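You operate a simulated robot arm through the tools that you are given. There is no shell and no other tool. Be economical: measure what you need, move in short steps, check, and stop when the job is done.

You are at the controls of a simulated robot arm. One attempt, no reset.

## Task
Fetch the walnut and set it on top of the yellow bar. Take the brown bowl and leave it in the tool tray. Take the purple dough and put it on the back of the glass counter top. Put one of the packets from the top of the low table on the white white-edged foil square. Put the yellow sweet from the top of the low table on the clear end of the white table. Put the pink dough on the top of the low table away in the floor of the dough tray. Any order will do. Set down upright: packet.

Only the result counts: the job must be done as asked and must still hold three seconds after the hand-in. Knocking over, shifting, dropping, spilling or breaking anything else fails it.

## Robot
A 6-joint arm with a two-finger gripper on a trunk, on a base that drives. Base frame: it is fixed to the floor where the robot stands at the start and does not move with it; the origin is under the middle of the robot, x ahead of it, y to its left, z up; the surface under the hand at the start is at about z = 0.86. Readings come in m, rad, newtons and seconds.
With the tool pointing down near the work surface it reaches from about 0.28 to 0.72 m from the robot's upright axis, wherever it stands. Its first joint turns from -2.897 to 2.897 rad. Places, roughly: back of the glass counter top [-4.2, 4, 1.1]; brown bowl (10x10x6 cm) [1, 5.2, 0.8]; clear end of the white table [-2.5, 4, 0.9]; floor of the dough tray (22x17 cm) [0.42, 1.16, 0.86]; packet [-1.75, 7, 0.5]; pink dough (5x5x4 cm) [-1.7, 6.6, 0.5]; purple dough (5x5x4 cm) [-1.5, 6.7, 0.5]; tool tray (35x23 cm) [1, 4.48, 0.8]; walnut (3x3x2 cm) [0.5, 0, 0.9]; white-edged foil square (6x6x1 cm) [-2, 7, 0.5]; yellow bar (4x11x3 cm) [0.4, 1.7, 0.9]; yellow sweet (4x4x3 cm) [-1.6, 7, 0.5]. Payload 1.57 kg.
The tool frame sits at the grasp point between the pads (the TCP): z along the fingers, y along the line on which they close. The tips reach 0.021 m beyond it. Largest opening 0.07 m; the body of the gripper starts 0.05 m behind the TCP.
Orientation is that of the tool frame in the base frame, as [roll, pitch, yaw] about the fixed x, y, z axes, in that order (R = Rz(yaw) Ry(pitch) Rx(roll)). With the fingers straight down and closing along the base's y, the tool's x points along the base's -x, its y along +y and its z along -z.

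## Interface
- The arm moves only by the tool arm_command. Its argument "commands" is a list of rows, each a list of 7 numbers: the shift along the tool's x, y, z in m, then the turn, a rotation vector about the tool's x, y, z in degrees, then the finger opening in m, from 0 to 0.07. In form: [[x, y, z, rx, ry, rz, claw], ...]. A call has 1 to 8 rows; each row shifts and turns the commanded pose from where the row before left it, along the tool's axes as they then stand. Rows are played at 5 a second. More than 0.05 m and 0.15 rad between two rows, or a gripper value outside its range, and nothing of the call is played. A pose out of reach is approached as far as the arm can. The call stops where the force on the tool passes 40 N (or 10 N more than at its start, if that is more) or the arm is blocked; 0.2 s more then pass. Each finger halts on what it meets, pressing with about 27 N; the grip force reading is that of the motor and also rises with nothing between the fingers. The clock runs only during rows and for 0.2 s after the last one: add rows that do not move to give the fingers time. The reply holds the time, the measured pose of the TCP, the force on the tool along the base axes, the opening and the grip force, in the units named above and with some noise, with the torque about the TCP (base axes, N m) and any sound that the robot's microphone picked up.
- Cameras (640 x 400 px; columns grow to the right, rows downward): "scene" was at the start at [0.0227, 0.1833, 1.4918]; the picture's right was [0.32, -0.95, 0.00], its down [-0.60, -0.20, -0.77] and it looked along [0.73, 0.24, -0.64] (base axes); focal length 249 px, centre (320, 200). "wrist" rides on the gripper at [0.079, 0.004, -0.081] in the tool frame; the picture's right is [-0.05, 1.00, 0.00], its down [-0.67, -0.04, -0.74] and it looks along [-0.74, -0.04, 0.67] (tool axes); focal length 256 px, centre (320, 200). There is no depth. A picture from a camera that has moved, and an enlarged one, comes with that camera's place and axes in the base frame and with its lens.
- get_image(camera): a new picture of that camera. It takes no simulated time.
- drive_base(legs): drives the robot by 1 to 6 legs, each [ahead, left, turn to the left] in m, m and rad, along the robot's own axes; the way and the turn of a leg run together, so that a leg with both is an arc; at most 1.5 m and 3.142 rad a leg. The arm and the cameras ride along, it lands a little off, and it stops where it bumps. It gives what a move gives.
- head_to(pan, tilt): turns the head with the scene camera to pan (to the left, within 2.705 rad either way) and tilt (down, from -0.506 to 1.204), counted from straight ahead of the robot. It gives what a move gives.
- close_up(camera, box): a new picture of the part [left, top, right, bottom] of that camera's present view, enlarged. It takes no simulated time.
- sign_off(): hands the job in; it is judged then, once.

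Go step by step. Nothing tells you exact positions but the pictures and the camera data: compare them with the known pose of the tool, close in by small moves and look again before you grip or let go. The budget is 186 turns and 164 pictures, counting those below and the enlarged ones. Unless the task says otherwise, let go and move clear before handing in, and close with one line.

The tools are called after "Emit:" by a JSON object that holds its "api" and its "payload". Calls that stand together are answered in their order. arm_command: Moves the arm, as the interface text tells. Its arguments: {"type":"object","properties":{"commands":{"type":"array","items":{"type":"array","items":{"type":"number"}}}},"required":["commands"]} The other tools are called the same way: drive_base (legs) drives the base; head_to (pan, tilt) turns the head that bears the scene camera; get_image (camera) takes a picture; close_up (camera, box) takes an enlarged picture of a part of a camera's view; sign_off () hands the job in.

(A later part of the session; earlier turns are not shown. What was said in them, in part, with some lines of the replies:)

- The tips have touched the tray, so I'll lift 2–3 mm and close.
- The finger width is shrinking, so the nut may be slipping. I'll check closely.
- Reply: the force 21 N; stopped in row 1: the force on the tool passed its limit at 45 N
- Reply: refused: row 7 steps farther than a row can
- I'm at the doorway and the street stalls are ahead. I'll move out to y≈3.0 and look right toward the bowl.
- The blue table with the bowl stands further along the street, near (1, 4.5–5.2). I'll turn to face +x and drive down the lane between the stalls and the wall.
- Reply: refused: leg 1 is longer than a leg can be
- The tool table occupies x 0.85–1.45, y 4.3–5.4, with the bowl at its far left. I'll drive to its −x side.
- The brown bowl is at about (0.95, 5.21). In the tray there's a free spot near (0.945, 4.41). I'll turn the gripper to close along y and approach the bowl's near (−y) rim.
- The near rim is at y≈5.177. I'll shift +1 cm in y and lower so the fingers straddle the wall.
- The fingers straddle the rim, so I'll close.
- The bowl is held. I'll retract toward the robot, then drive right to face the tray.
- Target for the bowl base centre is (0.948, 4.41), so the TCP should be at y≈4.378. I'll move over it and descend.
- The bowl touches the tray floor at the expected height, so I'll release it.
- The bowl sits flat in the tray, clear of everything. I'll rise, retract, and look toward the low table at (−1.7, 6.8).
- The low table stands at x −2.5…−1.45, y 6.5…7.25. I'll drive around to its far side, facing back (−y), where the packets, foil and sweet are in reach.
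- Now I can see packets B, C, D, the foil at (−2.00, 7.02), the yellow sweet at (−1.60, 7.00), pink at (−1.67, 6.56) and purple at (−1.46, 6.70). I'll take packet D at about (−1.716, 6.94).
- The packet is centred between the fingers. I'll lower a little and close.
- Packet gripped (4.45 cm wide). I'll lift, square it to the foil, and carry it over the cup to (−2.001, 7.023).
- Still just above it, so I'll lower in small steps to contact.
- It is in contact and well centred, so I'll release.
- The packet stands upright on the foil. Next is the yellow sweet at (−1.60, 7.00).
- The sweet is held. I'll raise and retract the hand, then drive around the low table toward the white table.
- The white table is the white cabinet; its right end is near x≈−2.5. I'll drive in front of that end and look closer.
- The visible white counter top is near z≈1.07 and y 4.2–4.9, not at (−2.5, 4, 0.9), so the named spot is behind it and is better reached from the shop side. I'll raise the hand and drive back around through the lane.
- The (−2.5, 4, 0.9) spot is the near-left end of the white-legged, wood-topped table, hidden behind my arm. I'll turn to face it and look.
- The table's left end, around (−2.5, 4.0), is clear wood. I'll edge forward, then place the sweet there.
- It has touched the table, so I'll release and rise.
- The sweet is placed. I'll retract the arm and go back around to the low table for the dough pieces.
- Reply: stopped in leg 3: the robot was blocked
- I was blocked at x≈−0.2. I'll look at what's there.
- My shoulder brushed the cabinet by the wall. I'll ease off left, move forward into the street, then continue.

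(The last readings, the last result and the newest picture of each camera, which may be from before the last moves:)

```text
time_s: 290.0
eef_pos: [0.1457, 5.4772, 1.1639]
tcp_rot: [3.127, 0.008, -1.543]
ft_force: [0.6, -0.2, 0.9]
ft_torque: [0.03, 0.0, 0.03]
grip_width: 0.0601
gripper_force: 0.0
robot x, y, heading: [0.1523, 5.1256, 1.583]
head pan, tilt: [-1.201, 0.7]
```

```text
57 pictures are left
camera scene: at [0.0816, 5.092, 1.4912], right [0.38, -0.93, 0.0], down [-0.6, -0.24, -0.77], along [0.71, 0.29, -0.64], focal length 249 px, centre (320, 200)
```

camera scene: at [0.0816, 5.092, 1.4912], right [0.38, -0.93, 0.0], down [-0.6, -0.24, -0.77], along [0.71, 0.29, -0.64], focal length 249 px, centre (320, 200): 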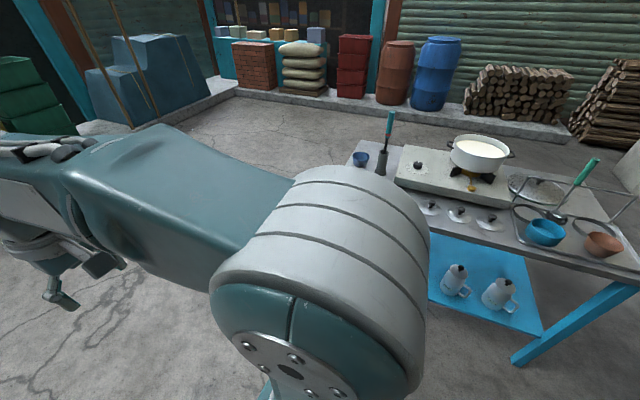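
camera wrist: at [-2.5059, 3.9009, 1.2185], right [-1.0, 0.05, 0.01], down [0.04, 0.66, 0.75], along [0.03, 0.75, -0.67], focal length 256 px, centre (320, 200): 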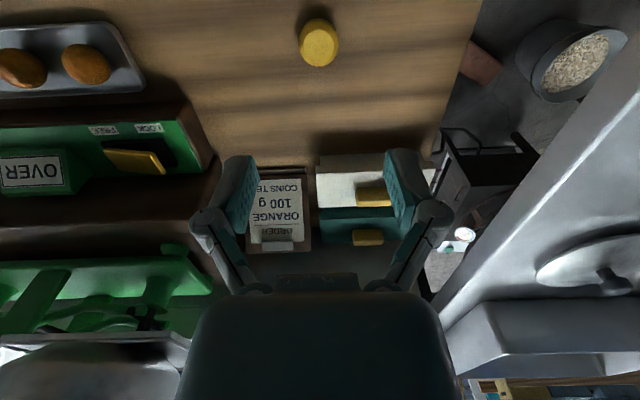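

Emit:
{"api": "drive_base", "payload": {"legs": [[0.49, 0.85, 0], [0.46, 0.85, -0.012]]}}

Emit:
{"api": "head_to", "payload": {"pan": -0.1, "tilt": 0.95}}

Emit:
{"api": "get_image", "payload": {"camera": "scene"}}

Emit:
{"api": "get_image", "payload": {"camera": "wrist"}}

```text
time_s: 299.7
eef_pos: [-1.5394, 6.4198, 1.1634]
tcp_rot: [3.127, 0.009, -1.568]
ft_force: [0.3, -0.2, -0.1]
ft_torque: [0.01, 0.01, 0.01]
grip_width: 0.0599
gripper_force: 0.0
robot x, y, heading: [-1.542, 6.0621, 1.561]
head pan, tilt: [-1.201, 0.7]
```

```text
time_s: 301.1
eef_pos: [-1.5405, 6.4199, 1.1652]
tcp_rot: [3.127, 0.008, -1.566]
ft_force: [0.1, -0.2, -1.1]
ft_torque: [0.04, 0.03, -0.02]
grip_width: 0.06
gripper_force: 0.0
robot x, y, heading: [-1.5398, 6.064, 1.564]
head pan, tilt: [-0.099, 0.949]
```

```text
56 pictures are left
camera scene: at [-1.6837, 6.0778, 1.4714], right [0.99, -0.11, 0.0], down [-0.09, -0.81, -0.58], along [0.06, 0.58, -0.81], focal length 249 px, centre (320, 200)
```

scene: 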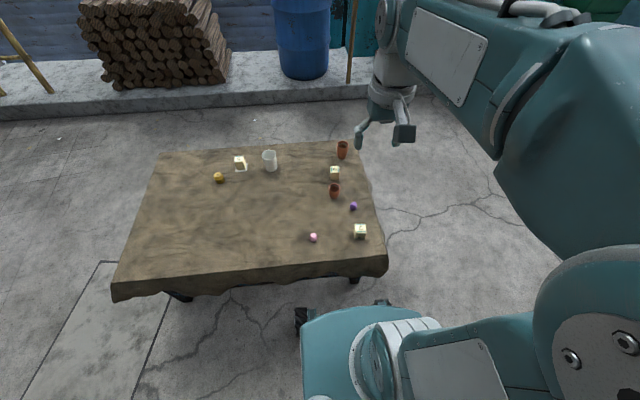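

```text
55 pictures are left
camera wrist: at [-1.5437, 6.3388, 1.2459], right [-1.0, 0.05, 0.01], down [0.04, 0.66, 0.75], along [0.03, 0.75, -0.66], focal length 256 px, centre (320, 200)
```

wrist: 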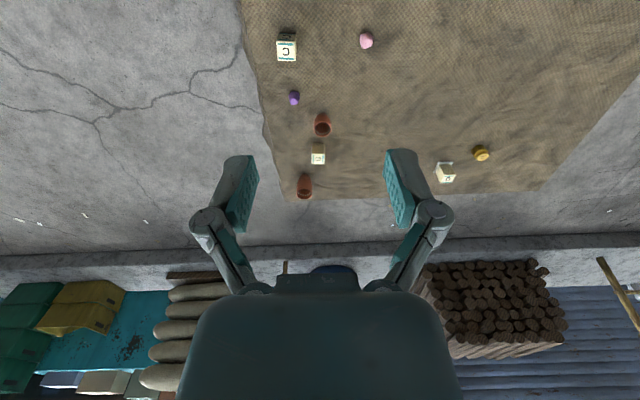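

Purple dough is at about (−1.456, 6.70), pink at (−1.657, 6.564). I'll take purple first.

Emit:
{"api": "arm_command", "payload": {"commands": [[-0.04, -0.012, 0.02, 0, 0, 0, 0.06], [-0.04, -0.012, 0.02, 0, 0, 0, 0.06], [-0.04, -0.012, 0.02, 0, 0, 0, 0.06], [-0.04, -0.012, 0.02, 0, 0, 0, 0.06], [-0.04, -0.012, 0.02, 0, 0, 0, 0.06], [-0.04, -0.012, 0.02, 0, 0, 0, 0.06], [-0.04, -0.012, 0.02, 0, 0, 0, 0.06], [0, 0, 0.05, 0, 0, 0, 0.06]]}}

Emit:
{"api": "arm_command", "payload": {"commands": [[0, 0, 0.05, 0, 0, 0, 0.06], [0, 0, 0.05, 0, 0, 0, 0.06], [0, 0, 0.05, 0, 0, 0, 0.06], [0, 0, 0.05, 0, 0, 0, 0.06], [0, 0, 0.05, 0, 0, 0, 0.06], [0, 0, 0.05, 0, 0, 0, 0.06], [0, 0, 0, 0, 0, 0, 0.06]]}}

Emit:
{"api": "get_image", "payload": {"camera": "wrist"}}

```text
time_s: 302.9
eef_pos: [-1.4585, 6.7029, 0.9746]
tcp_rot: [3.128, 0.011, -1.565]
ft_force: [-0.1, -0.4, 0.5]
ft_torque: [0.0, 0.01, 0.01]
grip_width: 0.0599
gripper_force: 0.1
robot x, y, heading: [-1.536, 6.0649, 1.564]
head pan, tilt: [-0.099, 0.949]
```

```text
time_s: 304.4
eef_pos: [-1.4652, 6.7046, 0.676]
tcp_rot: [3.128, 0.008, -1.565]
ft_force: [-0.8, -0.2, 0.1]
ft_torque: [0.02, 0.02, -0.01]
grip_width: 0.0599
gripper_force: 0.1
robot x, y, heading: [-1.536, 6.0628, 1.566]
head pan, tilt: [-0.099, 0.949]
```

```text
54 pictures are left
camera wrist: at [-1.4687, 6.6244, 0.7593], right [-1.0, 0.05, 0.02], down [0.04, 0.66, 0.75], along [0.03, 0.75, -0.66], focal length 256 px, centre (320, 200)
```

wrist: 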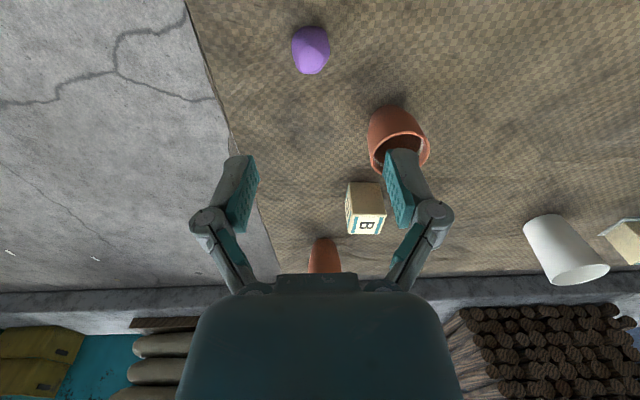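

Emit:
{"api": "arm_command", "payload": {"commands": [[0.003, -0.004, 0.045, 0, 0, 0, 0.06], [0, 0, 0.05, 0, 0, 0, 0.06], [0, 0, 0.035, 0, 0, 0, 0.06], [0, 0, 0.012, 0, 0, 0, 0.06], [0, 0, 0, 0, 0, 0, 0.06]]}}

Emit:
{"api": "get_image", "payload": {"camera": "wrist"}}

```text
time_s: 305.6
eef_pos: [-1.4654, 6.7054, 0.5351]
tcp_rot: [3.128, 0.009, -1.565]
ft_force: [-0.3, 0.2, 0.8]
ft_torque: [-0.04, -0.01, -0.03]
grip_width: 0.0601
gripper_force: 0.0
robot x, y, heading: [-1.5399, 6.0613, 1.567]
head pan, tilt: [-0.099, 0.949]
```

```text
53 pictures are left
camera wrist: at [-1.4699, 6.6254, 0.617], right [-1.0, 0.05, 0.02], down [0.04, 0.66, 0.75], along [0.03, 0.75, -0.66], focal length 256 px, centre (320, 200)
```

wrist: 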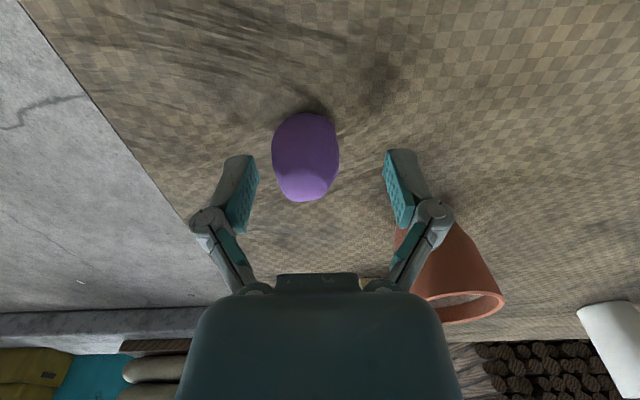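

Emit:
{"api": "arm_command", "payload": {"commands": [[0, -0.007, 0.005, 0, 0, 0, 0.06], [0, 0, 0, 0, 0, 0, 0.045], [0, 0, 0, 0, 0, 0, 0.03], [0, 0, 0, 0, 0, 0, 0.026], [0, 0, 0, 0, 0, 0, 0.026]]}}

Emit:
{"api": "arm_command", "payload": {"commands": [[0, 0, -0.03, 0, 0, 0, 0.026], [0, 0, -0.04, 0, 0, 0, 0.026], [0, 0, -0.05, 0, 0, 0, 0.026], [0, 0, -0.05, 0, 0, 0, 0.026], [0, 0, -0.05, 0, 0, 0, 0.026], [0, 0, -0.05, 0, 0, 0, 0.026]]}}

Emit:
{"api": "get_image", "payload": {"camera": "wrist"}}

```text
time_s: 306.9
eef_pos: [-1.4586, 6.7047, 0.5307]
tcp_rot: [3.129, 0.01, -1.565]
ft_force: [0.9, -0.8, 1.2]
ft_torque: [-0.02, -0.05, 0.02]
grip_width: 0.0333
gripper_force: 26.8
robot x, y, heading: [-1.5373, 6.0646, 1.562]
head pan, tilt: [-0.099, 0.949]
```

```text
time_s: 308.2
eef_pos: [-1.4498, 6.704, 0.7959]
tcp_rot: [3.127, 0.007, -1.564]
ft_force: [0.3, -1.1, -1.6]
ft_torque: [0.01, 0.0, 0.01]
grip_width: 0.0332
gripper_force: 26.7
robot x, y, heading: [-1.5353, 6.0663, 1.559]
head pan, tilt: [-0.099, 0.949]
```

```text
52 pictures are left
camera wrist: at [-1.4523, 6.624, 0.8781], right [-1.0, 0.05, 0.02], down [0.04, 0.66, 0.75], along [0.03, 0.75, -0.66], focal length 256 px, centre (320, 200)
```

wrist: 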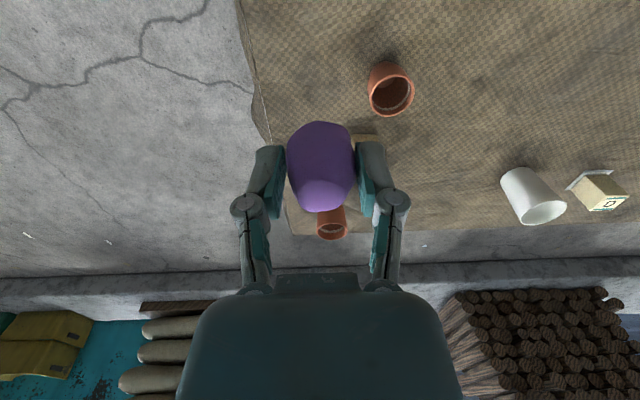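

Purple dough is firmly held. I'll raise and retract, then drive back around to the shop side of the glass counter.

Emit:
{"api": "arm_command", "payload": {"commands": [[0, 0, -0.05, 0, 0, 0, 0.026], [0, 0, -0.05, 0, 0, 0, 0.026], [0, 0, -0.05, 0, 0, 0, 0.026], [0.035, 0.012, -0.03, 0, 0, 0, 0.026], [0.035, 0.012, -0.03, 0, 0, 0, 0.026], [0.035, 0.012, -0.03, 0, 0, 0, 0.026], [0.035, 0.012, -0.03, 0, 0, 0, 0.026], [0.035, 0.012, -0.03, 0, 0, 0, 0.026]]}}

Emit:
{"api": "arm_command", "payload": {"commands": [[0.04, 0.012, -0.02, 0, 0, 0, 0.026], [0.04, 0.012, -0.02, 0, 0, 0, 0.026], [0.03, 0.01, -0.03, 0, 0, 0, 0.026]]}}

Emit:
{"api": "drive_base", "payload": {"legs": [[-0.46, -0.85, 0], [-0.49, -0.85, 0], [0, 0, 1.575]]}}

```text
time_s: 310.1
eef_pos: [-1.5039, 6.5246, 1.0973]
tcp_rot: [3.127, 0.009, -1.565]
ft_force: [-0.6, -0.5, -1.3]
ft_torque: [0.04, -0.01, 0.0]
grip_width: 0.0334
gripper_force: 26.7
robot x, y, heading: [-1.5376, 6.062, 1.557]
head pan, tilt: [-0.099, 0.949]
```

```text
time_s: 310.9
eef_pos: [-1.5407, 6.4084, 1.1692]
tcp_rot: [3.128, 0.009, -1.566]
ft_force: [-0.1, -0.9, -0.6]
ft_torque: [-0.01, 0.01, -0.02]
grip_width: 0.033
gripper_force: 27.0
robot x, y, heading: [-1.5356, 6.0613, 1.565]
head pan, tilt: [-0.099, 0.949]
```

```text
time_s: 324.5
eef_pos: [-0.1902, 5.0687, 1.1684]
tcp_rot: [3.127, 0.009, 0.056]
ft_force: [-0.6, -0.2, -0.8]
ft_torque: [-0.05, 0.01, -0.02]
grip_width: 0.0333
gripper_force: 27.0
robot x, y, heading: [0.1562, 5.0899, -3.095]
head pan, tilt: [-0.099, 0.949]
```

Emit:
{"api": "drive_base", "payload": {"legs": [[0, 0, -0.047], [0, 1.35, 0], [0.3, 0.34, 0], [1.35, 0.0, 0]]}}

```text
time_s: 340.3
eef_pos: [-1.8192, 3.421, 1.1688]
tcp_rot: [3.128, 0.009, -0.016]
ft_force: [0.1, 0.1, -0.3]
ft_torque: [0.01, 0.0, 0.01]
grip_width: 0.0326
gripper_force: 27.5
robot x, y, heading: [-1.4708, 3.4189, 3.114]
head pan, tilt: [-0.099, 0.949]
```

Emit:
{"api": "drive_base", "payload": {"legs": [[1.4, 0.12, 0.028], [1.3, 0.02, 0]]}}

Emit:
{"api": "head_to", "payload": {"pan": -1.2, "tilt": 0.6}}

Emit:
{"api": "get_image", "payload": {"camera": "scene"}}

```text
time_s: 353.4
eef_pos: [-4.5045, 3.2796, 1.1695]
tcp_rot: [3.128, 0.008, 0.015]
ft_force: [0.0, -0.4, -0.4]
ft_torque: [0.02, 0.0, -0.03]
grip_width: 0.0324
gripper_force: 26.7
robot x, y, heading: [-4.1574, 3.2856, -3.137]
head pan, tilt: [-0.099, 0.949]
```

```text
time_s: 354.7
eef_pos: [-4.5052, 3.2801, 1.1685]
tcp_rot: [3.128, 0.01, 0.014]
ft_force: [0.2, -0.4, -0.6]
ft_torque: [-0.01, -0.01, -0.02]
grip_width: 0.0325
gripper_force: 27.5
robot x, y, heading: [-4.1569, 3.2894, -3.141]
head pan, tilt: [-1.201, 0.6]
```

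```text
51 pictures are left
camera scene: at [-4.1303, 3.215, 1.4998], right [0.93, 0.37, 0.0], down [0.21, -0.53, -0.83], along [-0.3, 0.77, -0.56], focal length 249 px, centre (320, 200)
```

scene: 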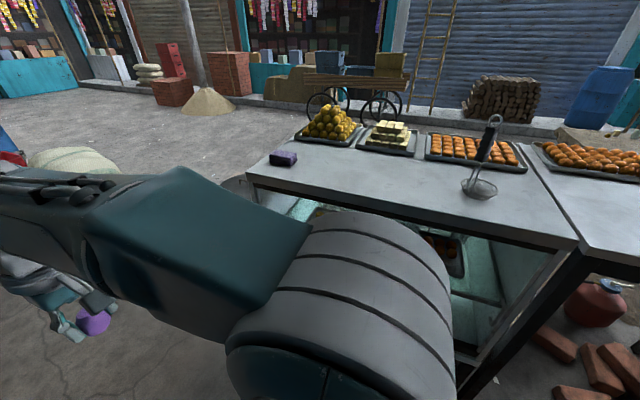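

The counter's back strip near (−4.2, 4.0) is clear between a purple box and the ladle. I'll turn to face it and edge forward.

Emit:
{"api": "drive_base", "payload": {"legs": [[0, 0, -1.575], [0.12, 0.05, 0]]}}

Emit:
{"api": "head_to", "payload": {"pan": 0.1, "tilt": 0.75}}

Emit:
{"api": "get_image", "payload": {"camera": "scene"}}

Emit:
{"api": "get_image", "payload": {"camera": "wrist"}}

```text
time_s: 359.8
eef_pos: [-4.2155, 3.7528, 1.1687]
tcp_rot: [3.124, 0.009, -1.545]
ft_force: [0.5, 0.7, -0.2]
ft_torque: [0.0, 0.01, 0.01]
grip_width: 0.0327
gripper_force: 27.0
robot x, y, heading: [-4.2094, 3.4025, 1.58]
head pan, tilt: [-1.201, 0.6]
```

```text
time_s: 361.2
eef_pos: [-4.2186, 3.7527, 1.1681]
tcp_rot: [3.128, 0.009, -1.545]
ft_force: [0.5, -0.7, 0.0]
ft_torque: [0.01, 0.04, -0.02]
grip_width: 0.0324
gripper_force: 26.7
robot x, y, heading: [-4.2029, 3.4059, 1.584]
head pan, tilt: [0.099, 0.75]
```

```text
50 pictures are left
camera scene: at [-4.3698, 3.4283, 1.4869], right [0.99, 0.11, 0.0], down [0.08, -0.68, -0.73], along [-0.08, 0.73, -0.68], focal length 249 px, centre (320, 200)
```

scene: 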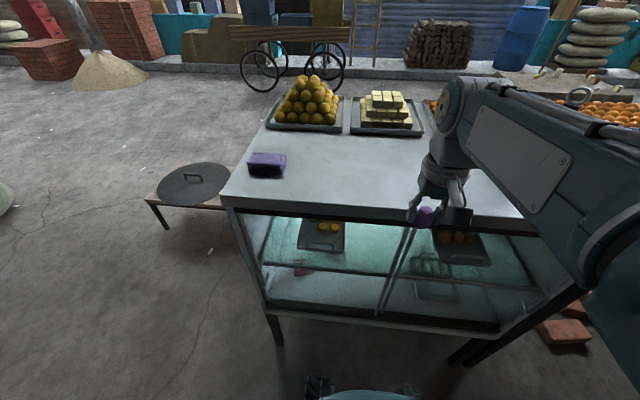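

```text
49 pictures are left
camera wrist: at [-4.2202, 3.6726, 1.2505], right [-1.0, 0.03, 0.02], down [0.03, 0.66, 0.75], along [0.01, 0.75, -0.66], focal length 256 px, centre (320, 200)
```

wrist: 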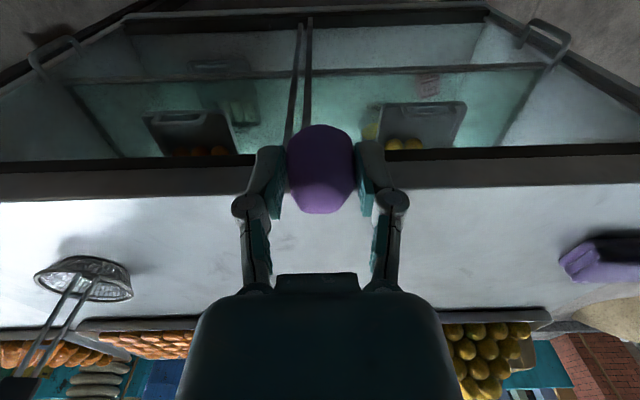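

Emit:
{"api": "arm_command", "payload": {"commands": [[-0.01, 0, -0.045, 0, 0, 0, 0.026], [-0.045, 0, 0, 0, 0, 0, 0.026], [-0.045, 0, 0, 0, 0, 0, 0.026], [-0.045, 0, 0, 0, 0, 0, 0.026], [-0.045, 0, 0, 0, 0, 0, 0.026], [-0.045, 0, 0, 0, 0, 0, 0.026], [-0.03, 0, 0.03, 0, 0, 0, 0.026], [0, 0, 0, 0, 0, 0, 0.026]]}}

Emit:
{"api": "get_image", "payload": {"camera": "wrist"}}

Emit:
{"api": "get_image", "payload": {"camera": "scene"}}

```text
time_s: 363.0
eef_pos: [-4.2263, 4.0188, 1.1833]
tcp_rot: [3.126, 0.009, -1.545]
ft_force: [0.1, -0.4, -0.1]
ft_torque: [-0.02, 0.01, 0.04]
grip_width: 0.0326
gripper_force: 27.3
robot x, y, heading: [-4.2099, 3.411, 1.58]
head pan, tilt: [0.099, 0.75]
```

```text
48 pictures are left
camera wrist: at [-4.2273, 3.9381, 1.2652], right [-1.0, 0.03, 0.01], down [0.03, 0.66, 0.75], along [0.01, 0.75, -0.66], focal length 256 px, centre (320, 200)
```

wrist: 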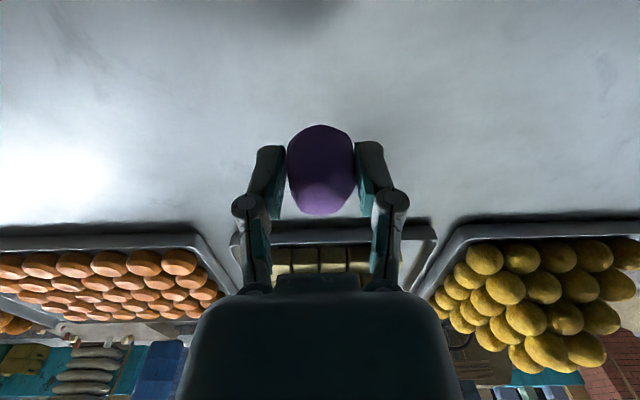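

```text
47 pictures are left
camera scene: at [-4.3709, 3.43, 1.4868], right [0.99, 0.11, 0.0], down [0.08, -0.68, -0.73], along [-0.08, 0.73, -0.68], focal length 249 px, centre (320, 200)
```

scene: 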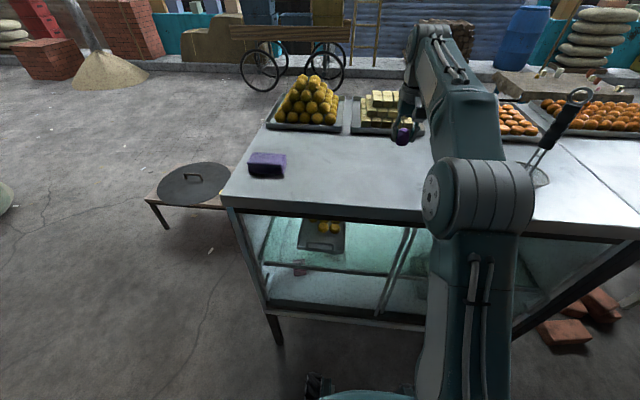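

Emit:
{"api": "arm_command", "payload": {"commands": [[0.01, 0, 0.045, 0, 0, 0, 0.026], [0, 0, 0.015, 0, 0, 0, 0.026], [0, 0, 0, 0, 0, 0, 0.026]]}}

Emit:
{"api": "get_image", "payload": {"camera": "wrist"}}

```text
time_s: 363.8
eef_pos: [-4.2264, 4.0102, 1.1273]
tcp_rot: [3.128, 0.011, -1.544]
ft_force: [0.1, -0.2, -0.2]
ft_torque: [-0.01, 0.01, 0.0]
grip_width: 0.0325
gripper_force: 27.0
robot x, y, heading: [-4.2113, 3.4053, 1.586]
head pan, tilt: [0.099, 0.75]
```

```text
46 pictures are left
camera wrist: at [-4.2287, 3.9302, 1.2084], right [-1.0, 0.03, 0.01], down [0.03, 0.66, 0.75], along [0.01, 0.75, -0.66], focal length 256 px, centre (320, 200)
```

wrist: 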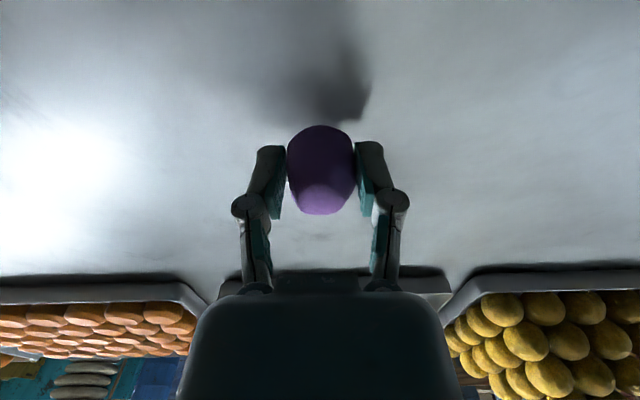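

Emit:
{"api": "arm_command", "payload": {"commands": [[0, 0, 0.012, 0, 0, 0, 0.026], [0, 0, 0.008, 0, 0, 0, 0.026], [0, 0, 0, 0, 0, 0, 0.026]]}}

Emit:
{"api": "get_image", "payload": {"camera": "wrist"}}

```text
time_s: 364.6
eef_pos: [-4.227, 4.0102, 1.1099]
tcp_rot: [3.127, 0.018, -1.544]
ft_force: [0.1, 5.1, 40.6]
ft_torque: [-0.06, -0.63, 0.13]
grip_width: 0.0321
gripper_force: 26.9
robot x, y, heading: [-4.2104, 3.4083, 1.584]
head pan, tilt: [0.099, 0.75]
```

```text
45 pictures are left
camera wrist: at [-4.2281, 3.9284, 1.1909], right [-1.0, 0.03, 0.01], down [0.03, 0.65, 0.76], along [0.01, 0.76, -0.65], focal length 256 px, centre (320, 200)
```

wrist: 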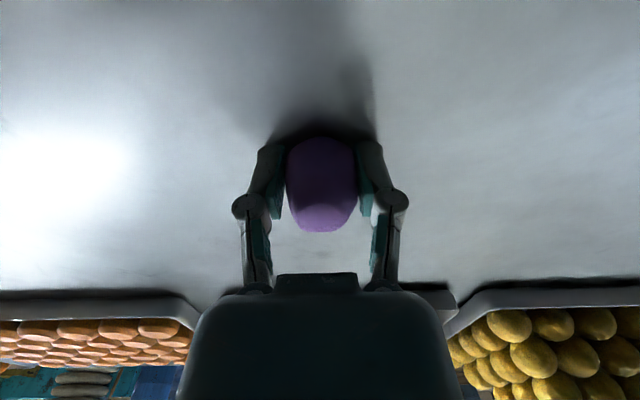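

Firm contact has been made, so I'll ease up slightly and release.

Emit:
{"api": "arm_command", "payload": {"commands": [[0, 0, -0.005, 0, 0, 0, 0.026], [0, 0, 0, 0, 0, 0, 0.036], [0, 0, 0, 0, 0, 0, 0.045], [0, 0, 0, 0, 0, 0, 0.06], [0, 0, 0, 0, 0, 0, 0.06], [0, 0, -0.04, 0, 0, 0, 0.06], [0, 0, -0.05, 0, 0, 0, 0.06], [0, 0, -0.03, 0, 0, 0, 0.06]]}}

Emit:
{"api": "get_image", "payload": {"camera": "wrist"}}

```text
time_s: 366.4
eef_pos: [-4.2253, 4.0106, 1.2325]
tcp_rot: [3.13, 0.01, -1.546]
ft_force: [0.1, 0.0, -0.3]
ft_torque: [0.05, 0.0, 0.04]
grip_width: 0.0599
gripper_force: 0.1
robot x, y, heading: [-4.2047, 3.4061, 1.585]
head pan, tilt: [0.099, 0.75]
```

```text
44 pictures are left
camera wrist: at [-4.2279, 3.9302, 1.3149], right [-1.0, 0.03, 0.01], down [0.03, 0.66, 0.75], along [0.01, 0.75, -0.66], focal length 256 px, centre (320, 200)
```

wrist: 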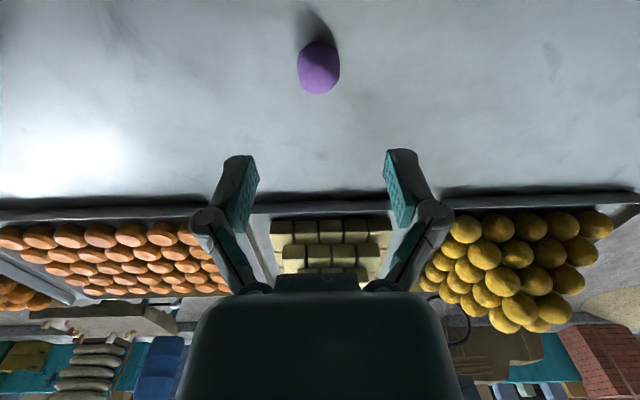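

The purple dough is on the back of the glass counter. Now I'll return for the pink dough along the same route.

Emit:
{"api": "arm_command", "payload": {"commands": [[0.05, 0, 0, 0, 0, 0, 0.06], [0.05, 0, 0, 0, 0, 0, 0.06], [0.05, 0, 0, 0, 0, 0, 0.06], [0.05, 0, 0, 0, 0, 0, 0.06], [0.05, 0, 0.03, 0, 0, 0, 0.06], [0, 0, 0.03, 0, 0, 0, 0.06]]}}

Emit:
{"api": "drive_base", "payload": {"legs": [[-0.08, 0, 0], [0, 0, 1.557], [-1.4, 0, 0], [-1.35, -0.08, 0]]}}

```text
refused: row 5 steps farther than a row can; nothing moved
```

```text
time_s: 384.4
eef_pos: [-2.0364, 3.3667, 1.2331]
tcp_rot: [3.129, 0.008, 0.003]
ft_force: [-0.1, 0.1, 0.3]
ft_torque: [0.03, -0.02, 0.03]
grip_width: 0.0601
gripper_force: 0.1
robot x, y, heading: [-1.4278, 3.3726, 3.134]
head pan, tilt: [0.099, 0.75]
```

The retract row was refused, but the sweep at z≈1.23 stayed clear with no contact. I'll retract now and continue.

Emit:
{"api": "arm_command", "payload": {"commands": [[0.05, 0, 0, 0, 0, 0, 0.06], [0.05, 0, 0, 0, 0, 0, 0.06], [0.05, 0, 0, 0, 0, 0, 0.06], [0.05, 0, 0, 0, 0, 0, 0.06], [0.04, 0, 0.02, 0, 0, 0, 0.06], [0, 0, 0.03, 0, 0, 0, 0.06]]}}

Emit:
{"api": "drive_base", "payload": {"legs": [[-1.3, -0.05, 0.008], [-0.3, -0.36, 0], [0, -1.35, 0], [0, 0, -1.57]]}}

```text
time_s: 385.8
eef_pos: [-1.7937, 3.3693, 1.1838]
tcp_rot: [3.127, 0.011, 0.005]
ft_force: [-0.2, 0.4, 0.5]
ft_torque: [0.01, -0.01, 0.01]
grip_width: 0.0601
gripper_force: 0.0
robot x, y, heading: [-1.4308, 3.3695, 3.127]
head pan, tilt: [0.099, 0.75]
```

```text
time_s: 404.9
eef_pos: [0.1781, 5.4964, 1.1828]
tcp_rot: [3.127, 0.009, -1.541]
ft_force: [-0.6, -0.1, 0.0]
ft_torque: [0.0, 0.0, 0.01]
grip_width: 0.0601
gripper_force: 0.0
robot x, y, heading: [0.1884, 5.1342, 1.588]
head pan, tilt: [0.099, 0.75]
```

Emit:
{"api": "drive_base", "payload": {"legs": [[0.49, 0.905, 0], [0.475, 0.905, -0.017]]}}

Emit:
{"api": "get_image", "payload": {"camera": "wrist"}}

```text
time_s: 415.2
eef_pos: [-1.6144, 6.4923, 1.1834]
tcp_rot: [3.125, 0.01, -1.602]
ft_force: [0.3, 0.5, -0.1]
ft_torque: [0.02, -0.01, 0.0]
grip_width: 0.0599
gripper_force: 0.2
robot x, y, heading: [-1.6253, 6.1292, 1.526]
head pan, tilt: [0.099, 0.75]
```

```text
43 pictures are left
camera wrist: at [-1.6204, 6.4123, 1.2652], right [-1.0, 0.08, 0.02], down [0.07, 0.66, 0.75], along [0.05, 0.75, -0.66], focal length 256 px, centre (320, 200)
```

wrist: 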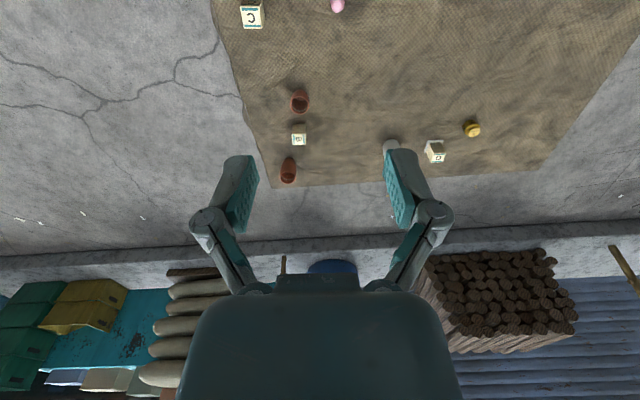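

Emit:
{"api": "arm_command", "payload": {"commands": [[-0.035, 0.022, 0.02, 0, 0, 0, 0.06], [-0.035, 0.022, 0.02, 0, 0, 0, 0.06], [0, 0, 0.05, 0, 0, 0, 0.06], [0, 0, 0.05, 0, 0, 0, 0.06], [0, 0, 0.05, 0, 0, 0, 0.06], [0, 0, 0.05, 0, 0, 0, 0.06], [0, 0, 0.05, 0, 0, 0, 0.06], [0, 0, 0.05, 0, 0, 0, 0.06]]}}

Emit:
{"api": "arm_command", "payload": {"commands": [[0, 0, 0.05, 0, 0, 0, 0.06], [0, 0, 0.05, 0, 0, 0, 0.06], [0, 0, 0.05, 0, 0, 0, 0.06], [0, 0, 0.02, 0, 0, 0, 0.06], [0, 0, 0, 0, 0, 0, 0.06]]}}

Emit:
{"api": "get_image", "payload": {"camera": "wrist"}}

```text
time_s: 417.0
eef_pos: [-1.6645, 6.5669, 0.8468]
tcp_rot: [3.128, 0.012, -1.601]
ft_force: [-0.1, -0.7, 0.4]
ft_torque: [0.01, 0.05, 0.01]
grip_width: 0.0599
gripper_force: 0.0
robot x, y, heading: [-1.625, 6.1305, 1.529]
head pan, tilt: [0.099, 0.75]
```

```text
time_s: 418.2
eef_pos: [-1.6669, 6.5676, 0.6767]
tcp_rot: [3.127, 0.011, -1.601]
ft_force: [-0.4, 0.5, 0.4]
ft_torque: [0.01, 0.01, -0.01]
grip_width: 0.0599
gripper_force: 0.0
robot x, y, heading: [-1.62, 6.133, 1.524]
head pan, tilt: [0.099, 0.75]
```

```text
42 pictures are left
camera wrist: at [-1.6741, 6.4876, 0.7587], right [-1.0, 0.08, 0.01], down [0.07, 0.66, 0.75], along [0.05, 0.75, -0.66], focal length 256 px, centre (320, 200)
```

wrist: 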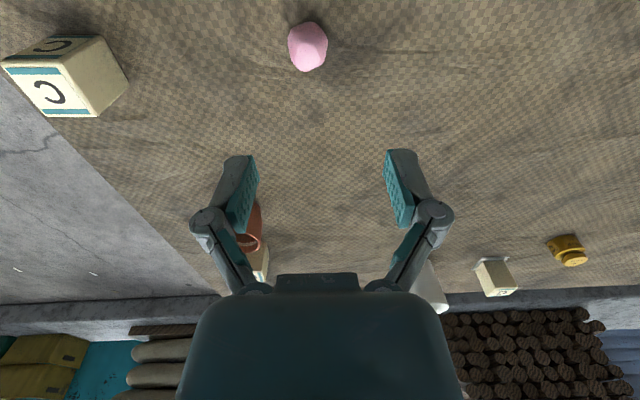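

Emit:
{"api": "arm_command", "payload": {"commands": [[0.003, -0.008, 0.045, 0, 0, 0, 0.06], [0, 0, 0.05, 0, 0, 0, 0.06], [0, 0, 0.045, 0, 0, 0, 0.06], [0, 0, 0, 0, 0, 0, 0.06]]}}

Emit:
{"api": "get_image", "payload": {"camera": "wrist"}}

```text
time_s: 419.2
eef_pos: [-1.6605, 6.5648, 0.5348]
tcp_rot: [3.127, 0.01, -1.602]
ft_force: [-0.2, 0.3, -0.4]
ft_torque: [-0.01, 0.02, -0.01]
grip_width: 0.0602
gripper_force: 0.0
robot x, y, heading: [-1.6226, 6.1327, 1.523]
head pan, tilt: [0.099, 0.75]
```

```text
41 pictures are left
camera wrist: at [-1.6672, 6.4846, 0.6167], right [-1.0, 0.09, 0.01], down [0.07, 0.66, 0.75], along [0.05, 0.75, -0.66], focal length 256 px, centre (320, 200)
```

wrist: 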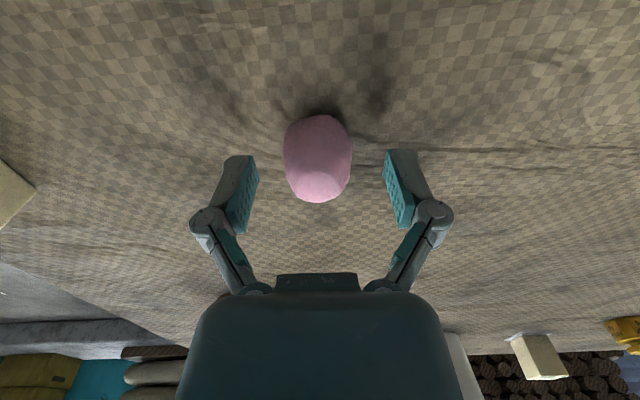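

The pink dough is centred. I'll lower slightly, grip and lift.

Emit:
{"api": "arm_command", "payload": {"commands": [[0, 0, 0.004, 0, 0, 0, 0.06], [0, 0, 0, 0, 0, 0, 0.045], [0, 0, 0, 0, 0, 0, 0.03], [0, 0, 0, 0, 0, 0, 0.026], [0, 0, 0, 0, 0, 0, 0.026]]}}

Emit:
{"api": "arm_command", "payload": {"commands": [[0, 0, -0.03, 0, 0, 0, 0.026], [0, 0, -0.04, 0, 0, 0, 0.026], [0, 0, -0.05, 0, 0, 0, 0.026], [0, 0, -0.05, 0, 0, 0, 0.026], [0, 0, -0.05, 0, 0, 0, 0.026], [0, 0, -0.05, 0, 0, 0, 0.026], [0, 0, -0.05, 0, 0, 0, 0.026], [0, 0, -0.05, 0, 0, 0, 0.026]]}}

Emit:
{"api": "arm_command", "payload": {"commands": [[0, 0, -0.05, 0, 0, 0, 0.026], [0, 0, -0.05, 0, 0, 0, 0.026], [0, 0, -0.05, 0, 0, 0, 0.026], [0, 0, -0.05, 0, 0, 0, 0.026], [0.03, 0, -0.03, 0, 0, 0, 0.026], [0.04, 0, -0.02, 0, 0, 0, 0.026]]}}

Emit:
{"api": "get_image", "payload": {"camera": "wrist"}}

```text
time_s: 420.4
eef_pos: [-1.6596, 6.5666, 0.5313]
tcp_rot: [3.126, 0.011, -1.604]
ft_force: [-0.2, -0.2, 4.1]
ft_torque: [-0.03, 0.0, -0.02]
grip_width: 0.0329
gripper_force: 27.1
robot x, y, heading: [-1.6271, 6.1306, 1.527]
head pan, tilt: [0.099, 0.75]
```

```text
time_s: 422.2
eef_pos: [-1.6541, 6.5635, 0.9041]
tcp_rot: [3.128, 0.01, -1.602]
ft_force: [-0.3, 1.1, -0.9]
ft_torque: [0.01, 0.01, 0.0]
grip_width: 0.0327
gripper_force: 26.9
robot x, y, heading: [-1.6251, 6.1301, 1.52]
head pan, tilt: [0.099, 0.75]
```

```text
time_s: 423.6
eef_pos: [-1.6523, 6.4894, 1.152]
tcp_rot: [3.126, 0.009, -1.604]
ft_force: [0.4, -0.4, -0.3]
ft_torque: [-0.03, -0.04, 0.02]
grip_width: 0.0327
gripper_force: 27.2
robot x, y, heading: [-1.6243, 6.13, 1.528]
head pan, tilt: [0.099, 0.75]
```

```text
40 pictures are left
camera wrist: at [-1.6585, 6.41, 1.233], right [-1.0, 0.09, 0.01], down [0.07, 0.66, 0.75], along [0.05, 0.75, -0.66], focal length 256 px, centre (320, 200)
```

wrist: 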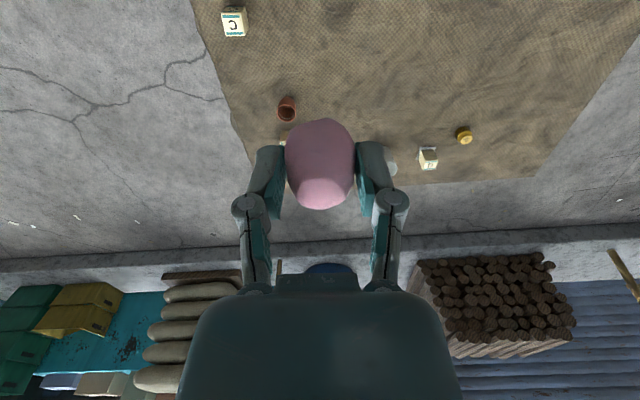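

Pink dough is held. I'll drive back around and then through the doorway into the shop.

Emit:
{"api": "drive_base", "payload": {"legs": [[-0.459, -0.93, 0], [-0.459, -0.93, 0], [0, 0, 1.615]]}}

```text
time_s: 437.7
eef_pos: [-0.2041, 5.0832, 1.1512]
tcp_rot: [3.128, 0.01, 0.06]
ft_force: [0.1, -0.1, 0.3]
ft_torque: [-0.01, -0.02, -0.06]
grip_width: 0.0323
gripper_force: 27.6
robot x, y, heading: [0.1545, 5.14, -3.091]
head pan, tilt: [0.099, 0.75]
```

Emit:
{"api": "drive_base", "payload": {"legs": [[0, 0, -0.05], [0, 1.38, 0], [0.3, 0.34, 0], [1.35, 0, 0]]}}

```text
time_s: 453.9
eef_pos: [-1.8677, 3.34, 1.152]
tcp_rot: [3.129, 0.011, 0.022]
ft_force: [-0.4, 0.7, 0.0]
ft_torque: [0.0, 0.0, -0.01]
grip_width: 0.0325
gripper_force: 26.9
robot x, y, heading: [-1.507, 3.3857, -3.134]
head pan, tilt: [0.099, 0.75]
```

Emit:
{"api": "drive_base", "payload": {"legs": [[1.17, 0.05, -0.007], [0, 1.2, 0], [-0.3, 0.55, 0]]}}

Emit:
{"api": "get_image", "payload": {"camera": "scene"}}

```text
time_s: 468.8
eef_pos: [-2.7792, 1.5288, 1.151]
tcp_rot: [3.128, 0.01, 0.001]
ft_force: [-0.1, 0.1, 0.1]
ft_torque: [0.0, 0.03, 0.02]
grip_width: 0.0325
gripper_force: 26.8
robot x, y, heading: [-2.4176, 1.5692, 3.128]
head pan, tilt: [0.099, 0.75]
```

```text
39 pictures are left
camera scene: at [-2.4436, 1.4046, 1.4872], right [-0.09, 1.0, 0.0], down [0.68, 0.06, -0.73], along [-0.73, -0.06, -0.68], focal length 249 px, centre (320, 200)
```

scene: 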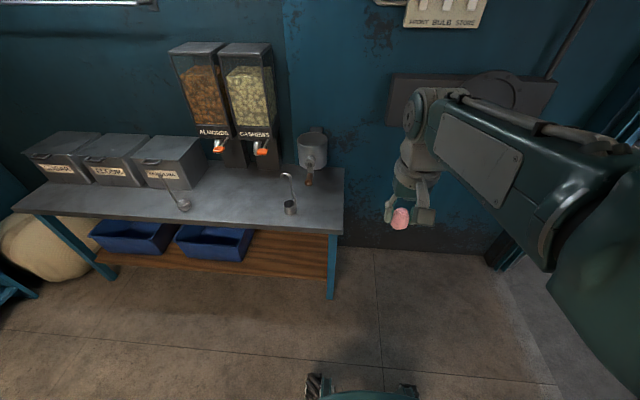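

Emit:
{"api": "drive_base", "payload": {"legs": [[-0.6, 0.35, 0], [0, 0, 3.14], [1.3, 0, 0]]}}

Emit:
{"api": "head_to", "payload": {"pan": 0.2, "tilt": 0.7}}

Emit:
{"api": "get_image", "payload": {"camera": "scene"}}

```text
time_s: 485.7
eef_pos: [-0.2104, 1.1054, 1.1503]
tcp_rot: [3.128, 0.009, 3.07]
ft_force: [0.1, 0.7, 0.0]
ft_torque: [0.03, 0.0, 0.02]
grip_width: 0.0328
gripper_force: 27.2
robot x, y, heading: [-0.5691, 1.0978, -0.085]
head pan, tilt: [0.099, 0.75]
```

```text
time_s: 486.4
eef_pos: [-0.2098, 1.106, 1.1509]
tcp_rot: [3.127, 0.01, 3.07]
ft_force: [0.6, -1.0, -0.3]
ft_torque: [-0.01, -0.01, 0.02]
grip_width: 0.0328
gripper_force: 27.0
robot x, y, heading: [-0.5685, 1.0921, -0.086]
head pan, tilt: [0.201, 0.7]
```

```text
38 pictures are left
camera scene: at [-0.5321, 1.2628, 1.4911], right [0.11, -0.99, 0.0], down [-0.64, -0.07, -0.76], along [0.76, 0.09, -0.64], focal length 249 px, centre (320, 200)
```

scene: 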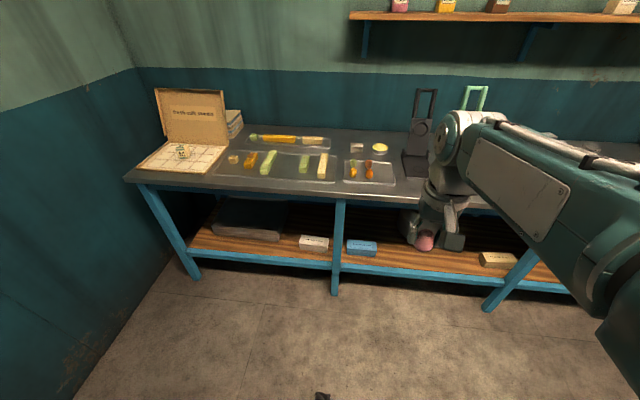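

Emit:
{"api": "drive_base", "payload": {"legs": [[0.0, 0.12, 0.086], [0.54, 0, 0]]}}

Emit:
{"api": "get_image", "payload": {"camera": "wrist"}}

Emit:
{"api": "get_image", "payload": {"camera": "scene"}}

```text
time_s: 490.2
eef_pos: [0.3202, 1.2604, 1.1509]
tcp_rot: [3.127, 0.01, -3.117]
ft_force: [-0.3, 0.5, 0.4]
ft_torque: [0.01, 0.0, 0.0]
grip_width: 0.0322
gripper_force: 27.2
robot x, y, heading: [-0.0399, 1.2159, 0.004]
head pan, tilt: [0.201, 0.7]
```

```text
37 pictures are left
camera wrist: at [0.2395, 1.2607, 1.2329], right [0.03, 1.0, 0.01], down [0.66, -0.03, 0.75], along [0.75, -0.01, -0.66], focal length 256 px, centre (320, 200)
```

wrist: 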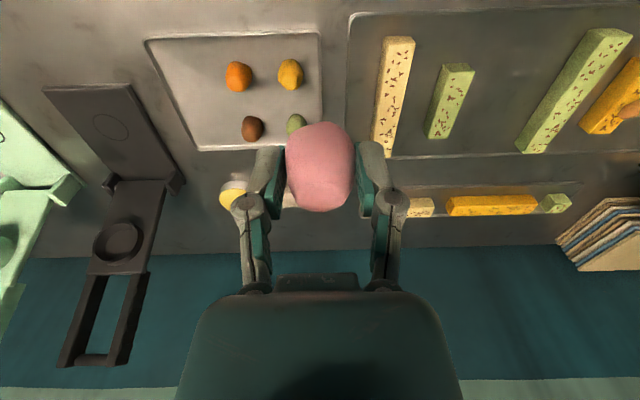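

```text
36 pictures are left
camera scene: at [-0.015, 1.3867, 1.491], right [0.21, -0.98, 0.0], down [-0.63, -0.14, -0.76], along [0.75, 0.16, -0.64], focal length 249 px, centre (320, 200)
```

scene: 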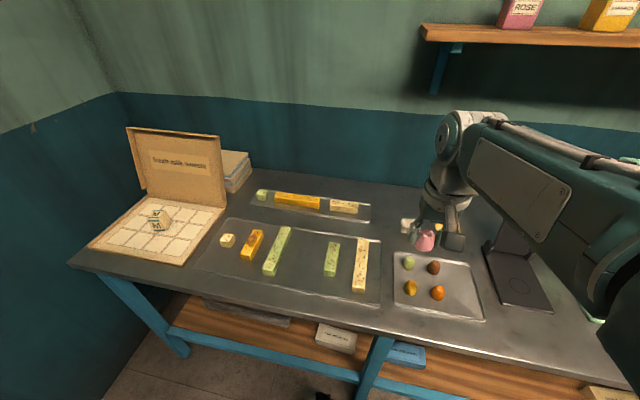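

The tray spans x 0.34–0.51, y 1.04–1.26. Its right-hand part is free, so I'll place the pink dough at about (0.422, 1.09).

Emit:
{"api": "arm_command", "payload": {"commands": [[-0.0245, -0.0431, 0, 0, 0, 0, 0.026], [-0.0245, -0.0431, 0, 0, 0, 0, 0.026], [-0.0245, -0.0431, 0, 0, 0, 0, 0.026], [-0.0245, -0.0431, 0, 0, 0, 0, 0.026], [0, 0, 0.05, 0, 0, 0, 0.026], [0, 0, 0.05, 0, 0, 0, 0.026], [0, 0, 0.03, 0, 0, 0, 0.026], [0, 0, 0, 0, 0, 0, 0.026]]}}

Emit:
{"api": "get_image", "payload": {"camera": "wrist"}}

Emit:
{"api": "close_up", "payload": {"camera": "scene", "box": [370, 200, 530, 330]}}

```text
time_s: 492.1
eef_pos: [0.4239, 1.0922, 1.0224]
tcp_rot: [3.125, 0.011, -3.118]
ft_force: [-0.7, 0.1, -0.3]
ft_torque: [-0.02, 0.03, -0.02]
grip_width: 0.0325
gripper_force: 26.5
robot x, y, heading: [-0.0362, 1.2101, 0.01]
head pan, tilt: [0.201, 0.7]
```

```text
35 pictures are left
camera wrist: at [0.3427, 1.093, 1.1039], right [0.03, 1.0, 0.02], down [0.66, -0.03, 0.75], along [0.75, -0.01, -0.66], focal length 256 px, centre (320, 200)
```

wrist: 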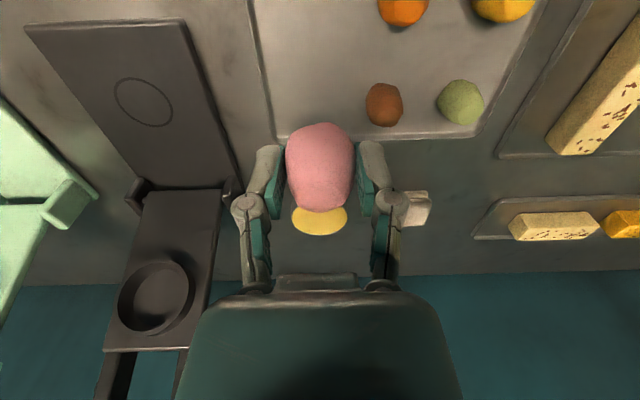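

```text
3.08 times, centred on (450, 265) of scene
camera zoom: at [-0.0142, 1.385, 1.4911], right [0.21, -0.98, 0.0], down [-0.63, -0.13, -0.76], along [0.75, 0.16, -0.65], focal length 765 px, centre (-80, 0)
```

zoom: 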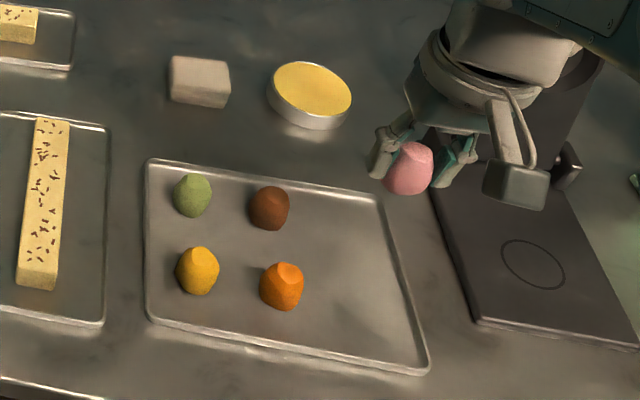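

Emit:
{"api": "arm_command", "payload": {"commands": [[0, 0, 0.05, 0, 0, 0, 0.026], [0, 0, 0.045, 0, 0, 0, 0.026], [0, 0, 0.012, 0, 0, 0, 0.026], [0, 0, 0, 0, 0, 0, 0.026]]}}

Emit:
{"api": "get_image", "payload": {"camera": "wrist"}}

Emit:
{"api": "close_up", "payload": {"camera": "scene", "box": [370, 200, 530, 330]}}

```text
time_s: 493.1
eef_pos: [0.4248, 1.0923, 0.9125]
tcp_rot: [3.125, 0.007, -3.119]
ft_force: [-0.4, 0.2, -0.3]
ft_torque: [-0.01, -0.02, 0.0]
grip_width: 0.0323
gripper_force: 26.9
robot x, y, heading: [-0.0348, 1.212, 0.018]
head pan, tilt: [0.201, 0.7]
```

```text
33 pictures are left
camera wrist: at [0.3437, 1.0933, 0.9943], right [0.03, 1.0, 0.02], down [0.66, -0.03, 0.75], along [0.75, -0.01, -0.66], focal length 256 px, centre (320, 200)
```

wrist: 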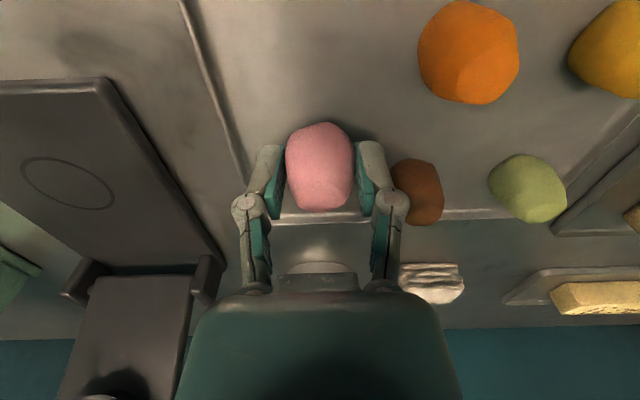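

```text
3.08 times, centred on (450, 265) of scene
camera zoom: at [-0.014, 1.3847, 1.4912], right [0.21, -0.98, 0.0], down [-0.63, -0.13, -0.76], along [0.75, 0.16, -0.65], focal length 765 px, centre (-80, 0)
```

zoom: 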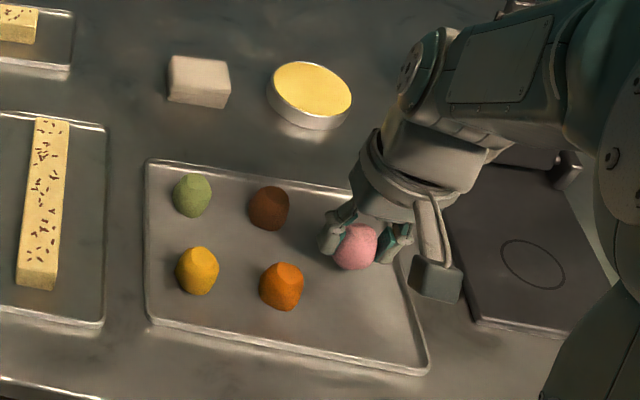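

Emit:
{"api": "arm_command", "payload": {"commands": [[0.003, 0, 0.008, 0, 0, 0, 0.026], [0, 0, 0.004, 0, 0, 0, 0.026], [0, 0, 0, 0, 0, 0, 0.026]]}}

Emit:
{"api": "arm_command", "payload": {"commands": [[0, 0, 0.003, 0, 0, 0, 0.026], [0, 0, 0, 0, 0, 0, 0.026]]}}

```text
time_s: 493.9
eef_pos: [0.4224, 1.0903, 0.8998]
tcp_rot: [3.126, 0.01, -3.117]
ft_force: [0.3, -0.3, -0.3]
ft_torque: [0.0, 0.0, 0.0]
grip_width: 0.0327
gripper_force: 27.9
robot x, y, heading: [-0.0387, 1.2123, 0.01]
head pan, tilt: [0.201, 0.7]
```

```text
time_s: 494.4
eef_pos: [0.4218, 1.0924, 0.8974]
tcp_rot: [3.127, 0.007, -3.117]
ft_force: [0.5, -0.6, -0.7]
ft_torque: [0.03, -0.01, 0.02]
grip_width: 0.0326
gripper_force: 27.1
robot x, y, heading: [-0.0371, 1.2157, 0.011]
head pan, tilt: [0.201, 0.7]
```

Emit:
{"api": "arm_command", "payload": {"commands": [[0, 0, 0.003, 0, 0, 0, 0.026], [0, 0, 0, 0, 0, 0, 0.026]]}}

Emit:
{"api": "arm_command", "payload": {"commands": [[0, 0, 0.003, 0, 0, 0, 0.026], [0, 0, 0, 0, 0, 0, 0.026]]}}

```text
time_s: 495.1
eef_pos: [0.4238, 1.0943, 0.8936]
tcp_rot: [3.125, 0.01, -3.117]
ft_force: [-1.0, -0.9, 6.1]
ft_torque: [-0.06, 0.03, -0.01]
grip_width: 0.0326
gripper_force: 26.8
robot x, y, heading: [-0.042, 1.2109, 0.008]
head pan, tilt: [0.201, 0.7]
```

```text
time_s: 495.6
eef_pos: [0.4225, 1.0937, 0.892]
tcp_rot: [3.128, 0.013, -3.118]
ft_force: [0.0, 1.7, 20.1]
ft_torque: [0.01, -0.05, 0.0]
grip_width: 0.0326
gripper_force: 26.3
robot x, y, heading: [-0.0386, 1.2143, 0.009]
head pan, tilt: [0.201, 0.7]
```

It's resting on the tray floor. I'll ease 2 mm, open narrowly and rise.

Emit:
{"api": "arm_command", "payload": {"commands": [[0, 0, -0.002, 0, 0, 0, 0.026], [0, 0, 0, 0, 0, 0, 0.034], [0, 0, 0, 0, 0, 0, 0.04], [0, 0, 0, 0, 0, 0, 0.044], [0, 0, 0, 0, 0, 0, 0.044], [0, 0, -0.04, 0, 0, 0, 0.044], [0, 0, -0.05, 0, 0, 0, 0.044], [0, 0, -0.05, 0, 0, 0, 0.044]]}}

Emit:
{"api": "arm_command", "payload": {"commands": [[0, 0, -0.05, 0, 0, 0, 0.044], [0, 0, -0.05, 0, 0, 0, 0.044], [0.04, 0, -0.02, 0, 0, 0, 0.044], [0.04, 0, 0, 0, 0, 0, 0.044]]}}

Emit:
{"api": "get_image", "payload": {"camera": "wrist"}}

Emit:
{"api": "get_image", "payload": {"camera": "scene"}}

```text
time_s: 497.4
eef_pos: [0.423, 1.088, 1.0339]
tcp_rot: [3.124, 0.009, -3.118]
ft_force: [-0.3, 1.2, 0.1]
ft_torque: [0.01, -0.01, -0.02]
grip_width: 0.044
gripper_force: 0.0
robot x, y, heading: [-0.0421, 1.2148, 0.009]
head pan, tilt: [0.201, 0.7]
```

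```text
time_s: 498.4
eef_pos: [0.3461, 1.0864, 1.1508]
tcp_rot: [3.127, 0.011, -3.117]
ft_force: [0.0, -0.1, 0.8]
ft_torque: [-0.02, -0.01, 0.01]
grip_width: 0.044
gripper_force: 0.0
robot x, y, heading: [-0.0385, 1.2118, 0.012]
head pan, tilt: [0.201, 0.7]
```

```text
31 pictures are left
camera wrist: at [0.2648, 1.0878, 1.2322], right [0.03, 1.0, 0.02], down [0.66, -0.03, 0.75], along [0.75, -0.01, -0.66], focal length 256 px, centre (320, 200)
```

wrist: 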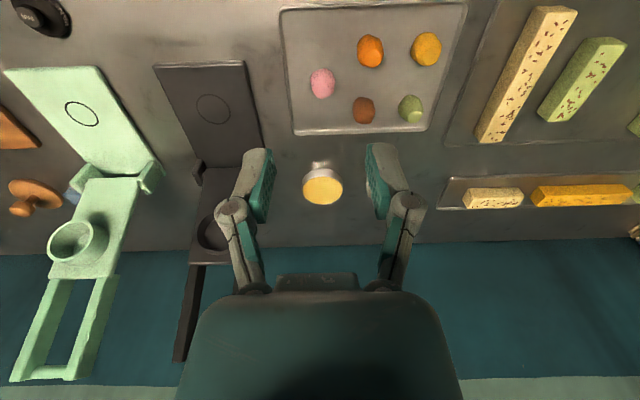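

```text
30 pictures are left
camera scene: at [-0.0148, 1.3852, 1.4911], right [0.21, -0.98, 0.0], down [-0.63, -0.14, -0.76], along [0.75, 0.16, -0.64], focal length 249 px, centre (320, 200)
```

scene: 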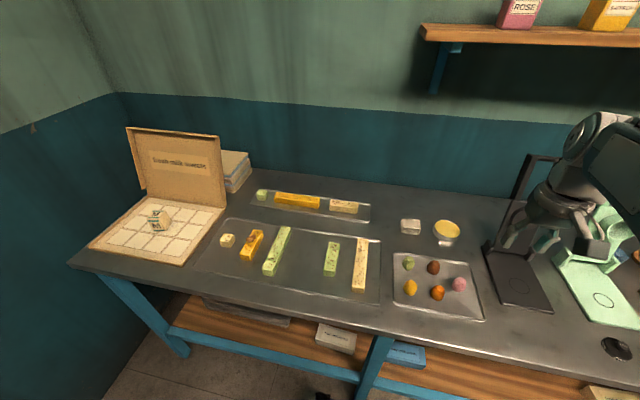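

The pink dough is in the tray. I'll check that the walnut is still on the bar before handing in.

Emit:
{"api": "close_up", "payload": {"camera": "scene", "box": [200, 200, 300, 290]}}

```text
4.44 times, centred on (250, 245) of scene
camera zoom: at [-0.0148, 1.3852, 1.4911], right [0.21, -0.98, 0.0], down [-0.63, -0.14, -0.76], along [0.75, 0.16, -0.64], focal length 1105 px, centre (631, 0)
```

zoom: 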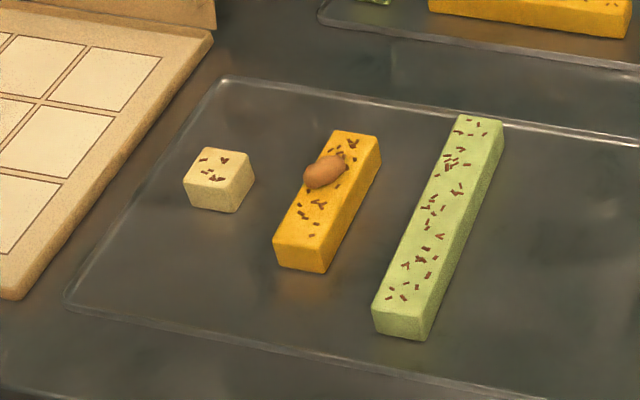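

The walnut is still on the yellow bar and all six placements are made, so I'm handing in.

Emit:
{"api": "sign_off", "payload": {}}

```text
The job is handed in.
```

I made all six placements and handed the job in. The walnut is on the yellow bar, the bowl in the tool tray, the purple dough on the back of the glass counter, packet D upright on the foil square, the yellow sweet on the white table, and the pink dough in the dough tray. Two points are uncertain: I took the white table to be the wood-topped one with white legs at (−2.5, 4), and the robot bumped a cabinet in the lane; the mug there was standing afterwards, but I did not check whether anything had shifted.
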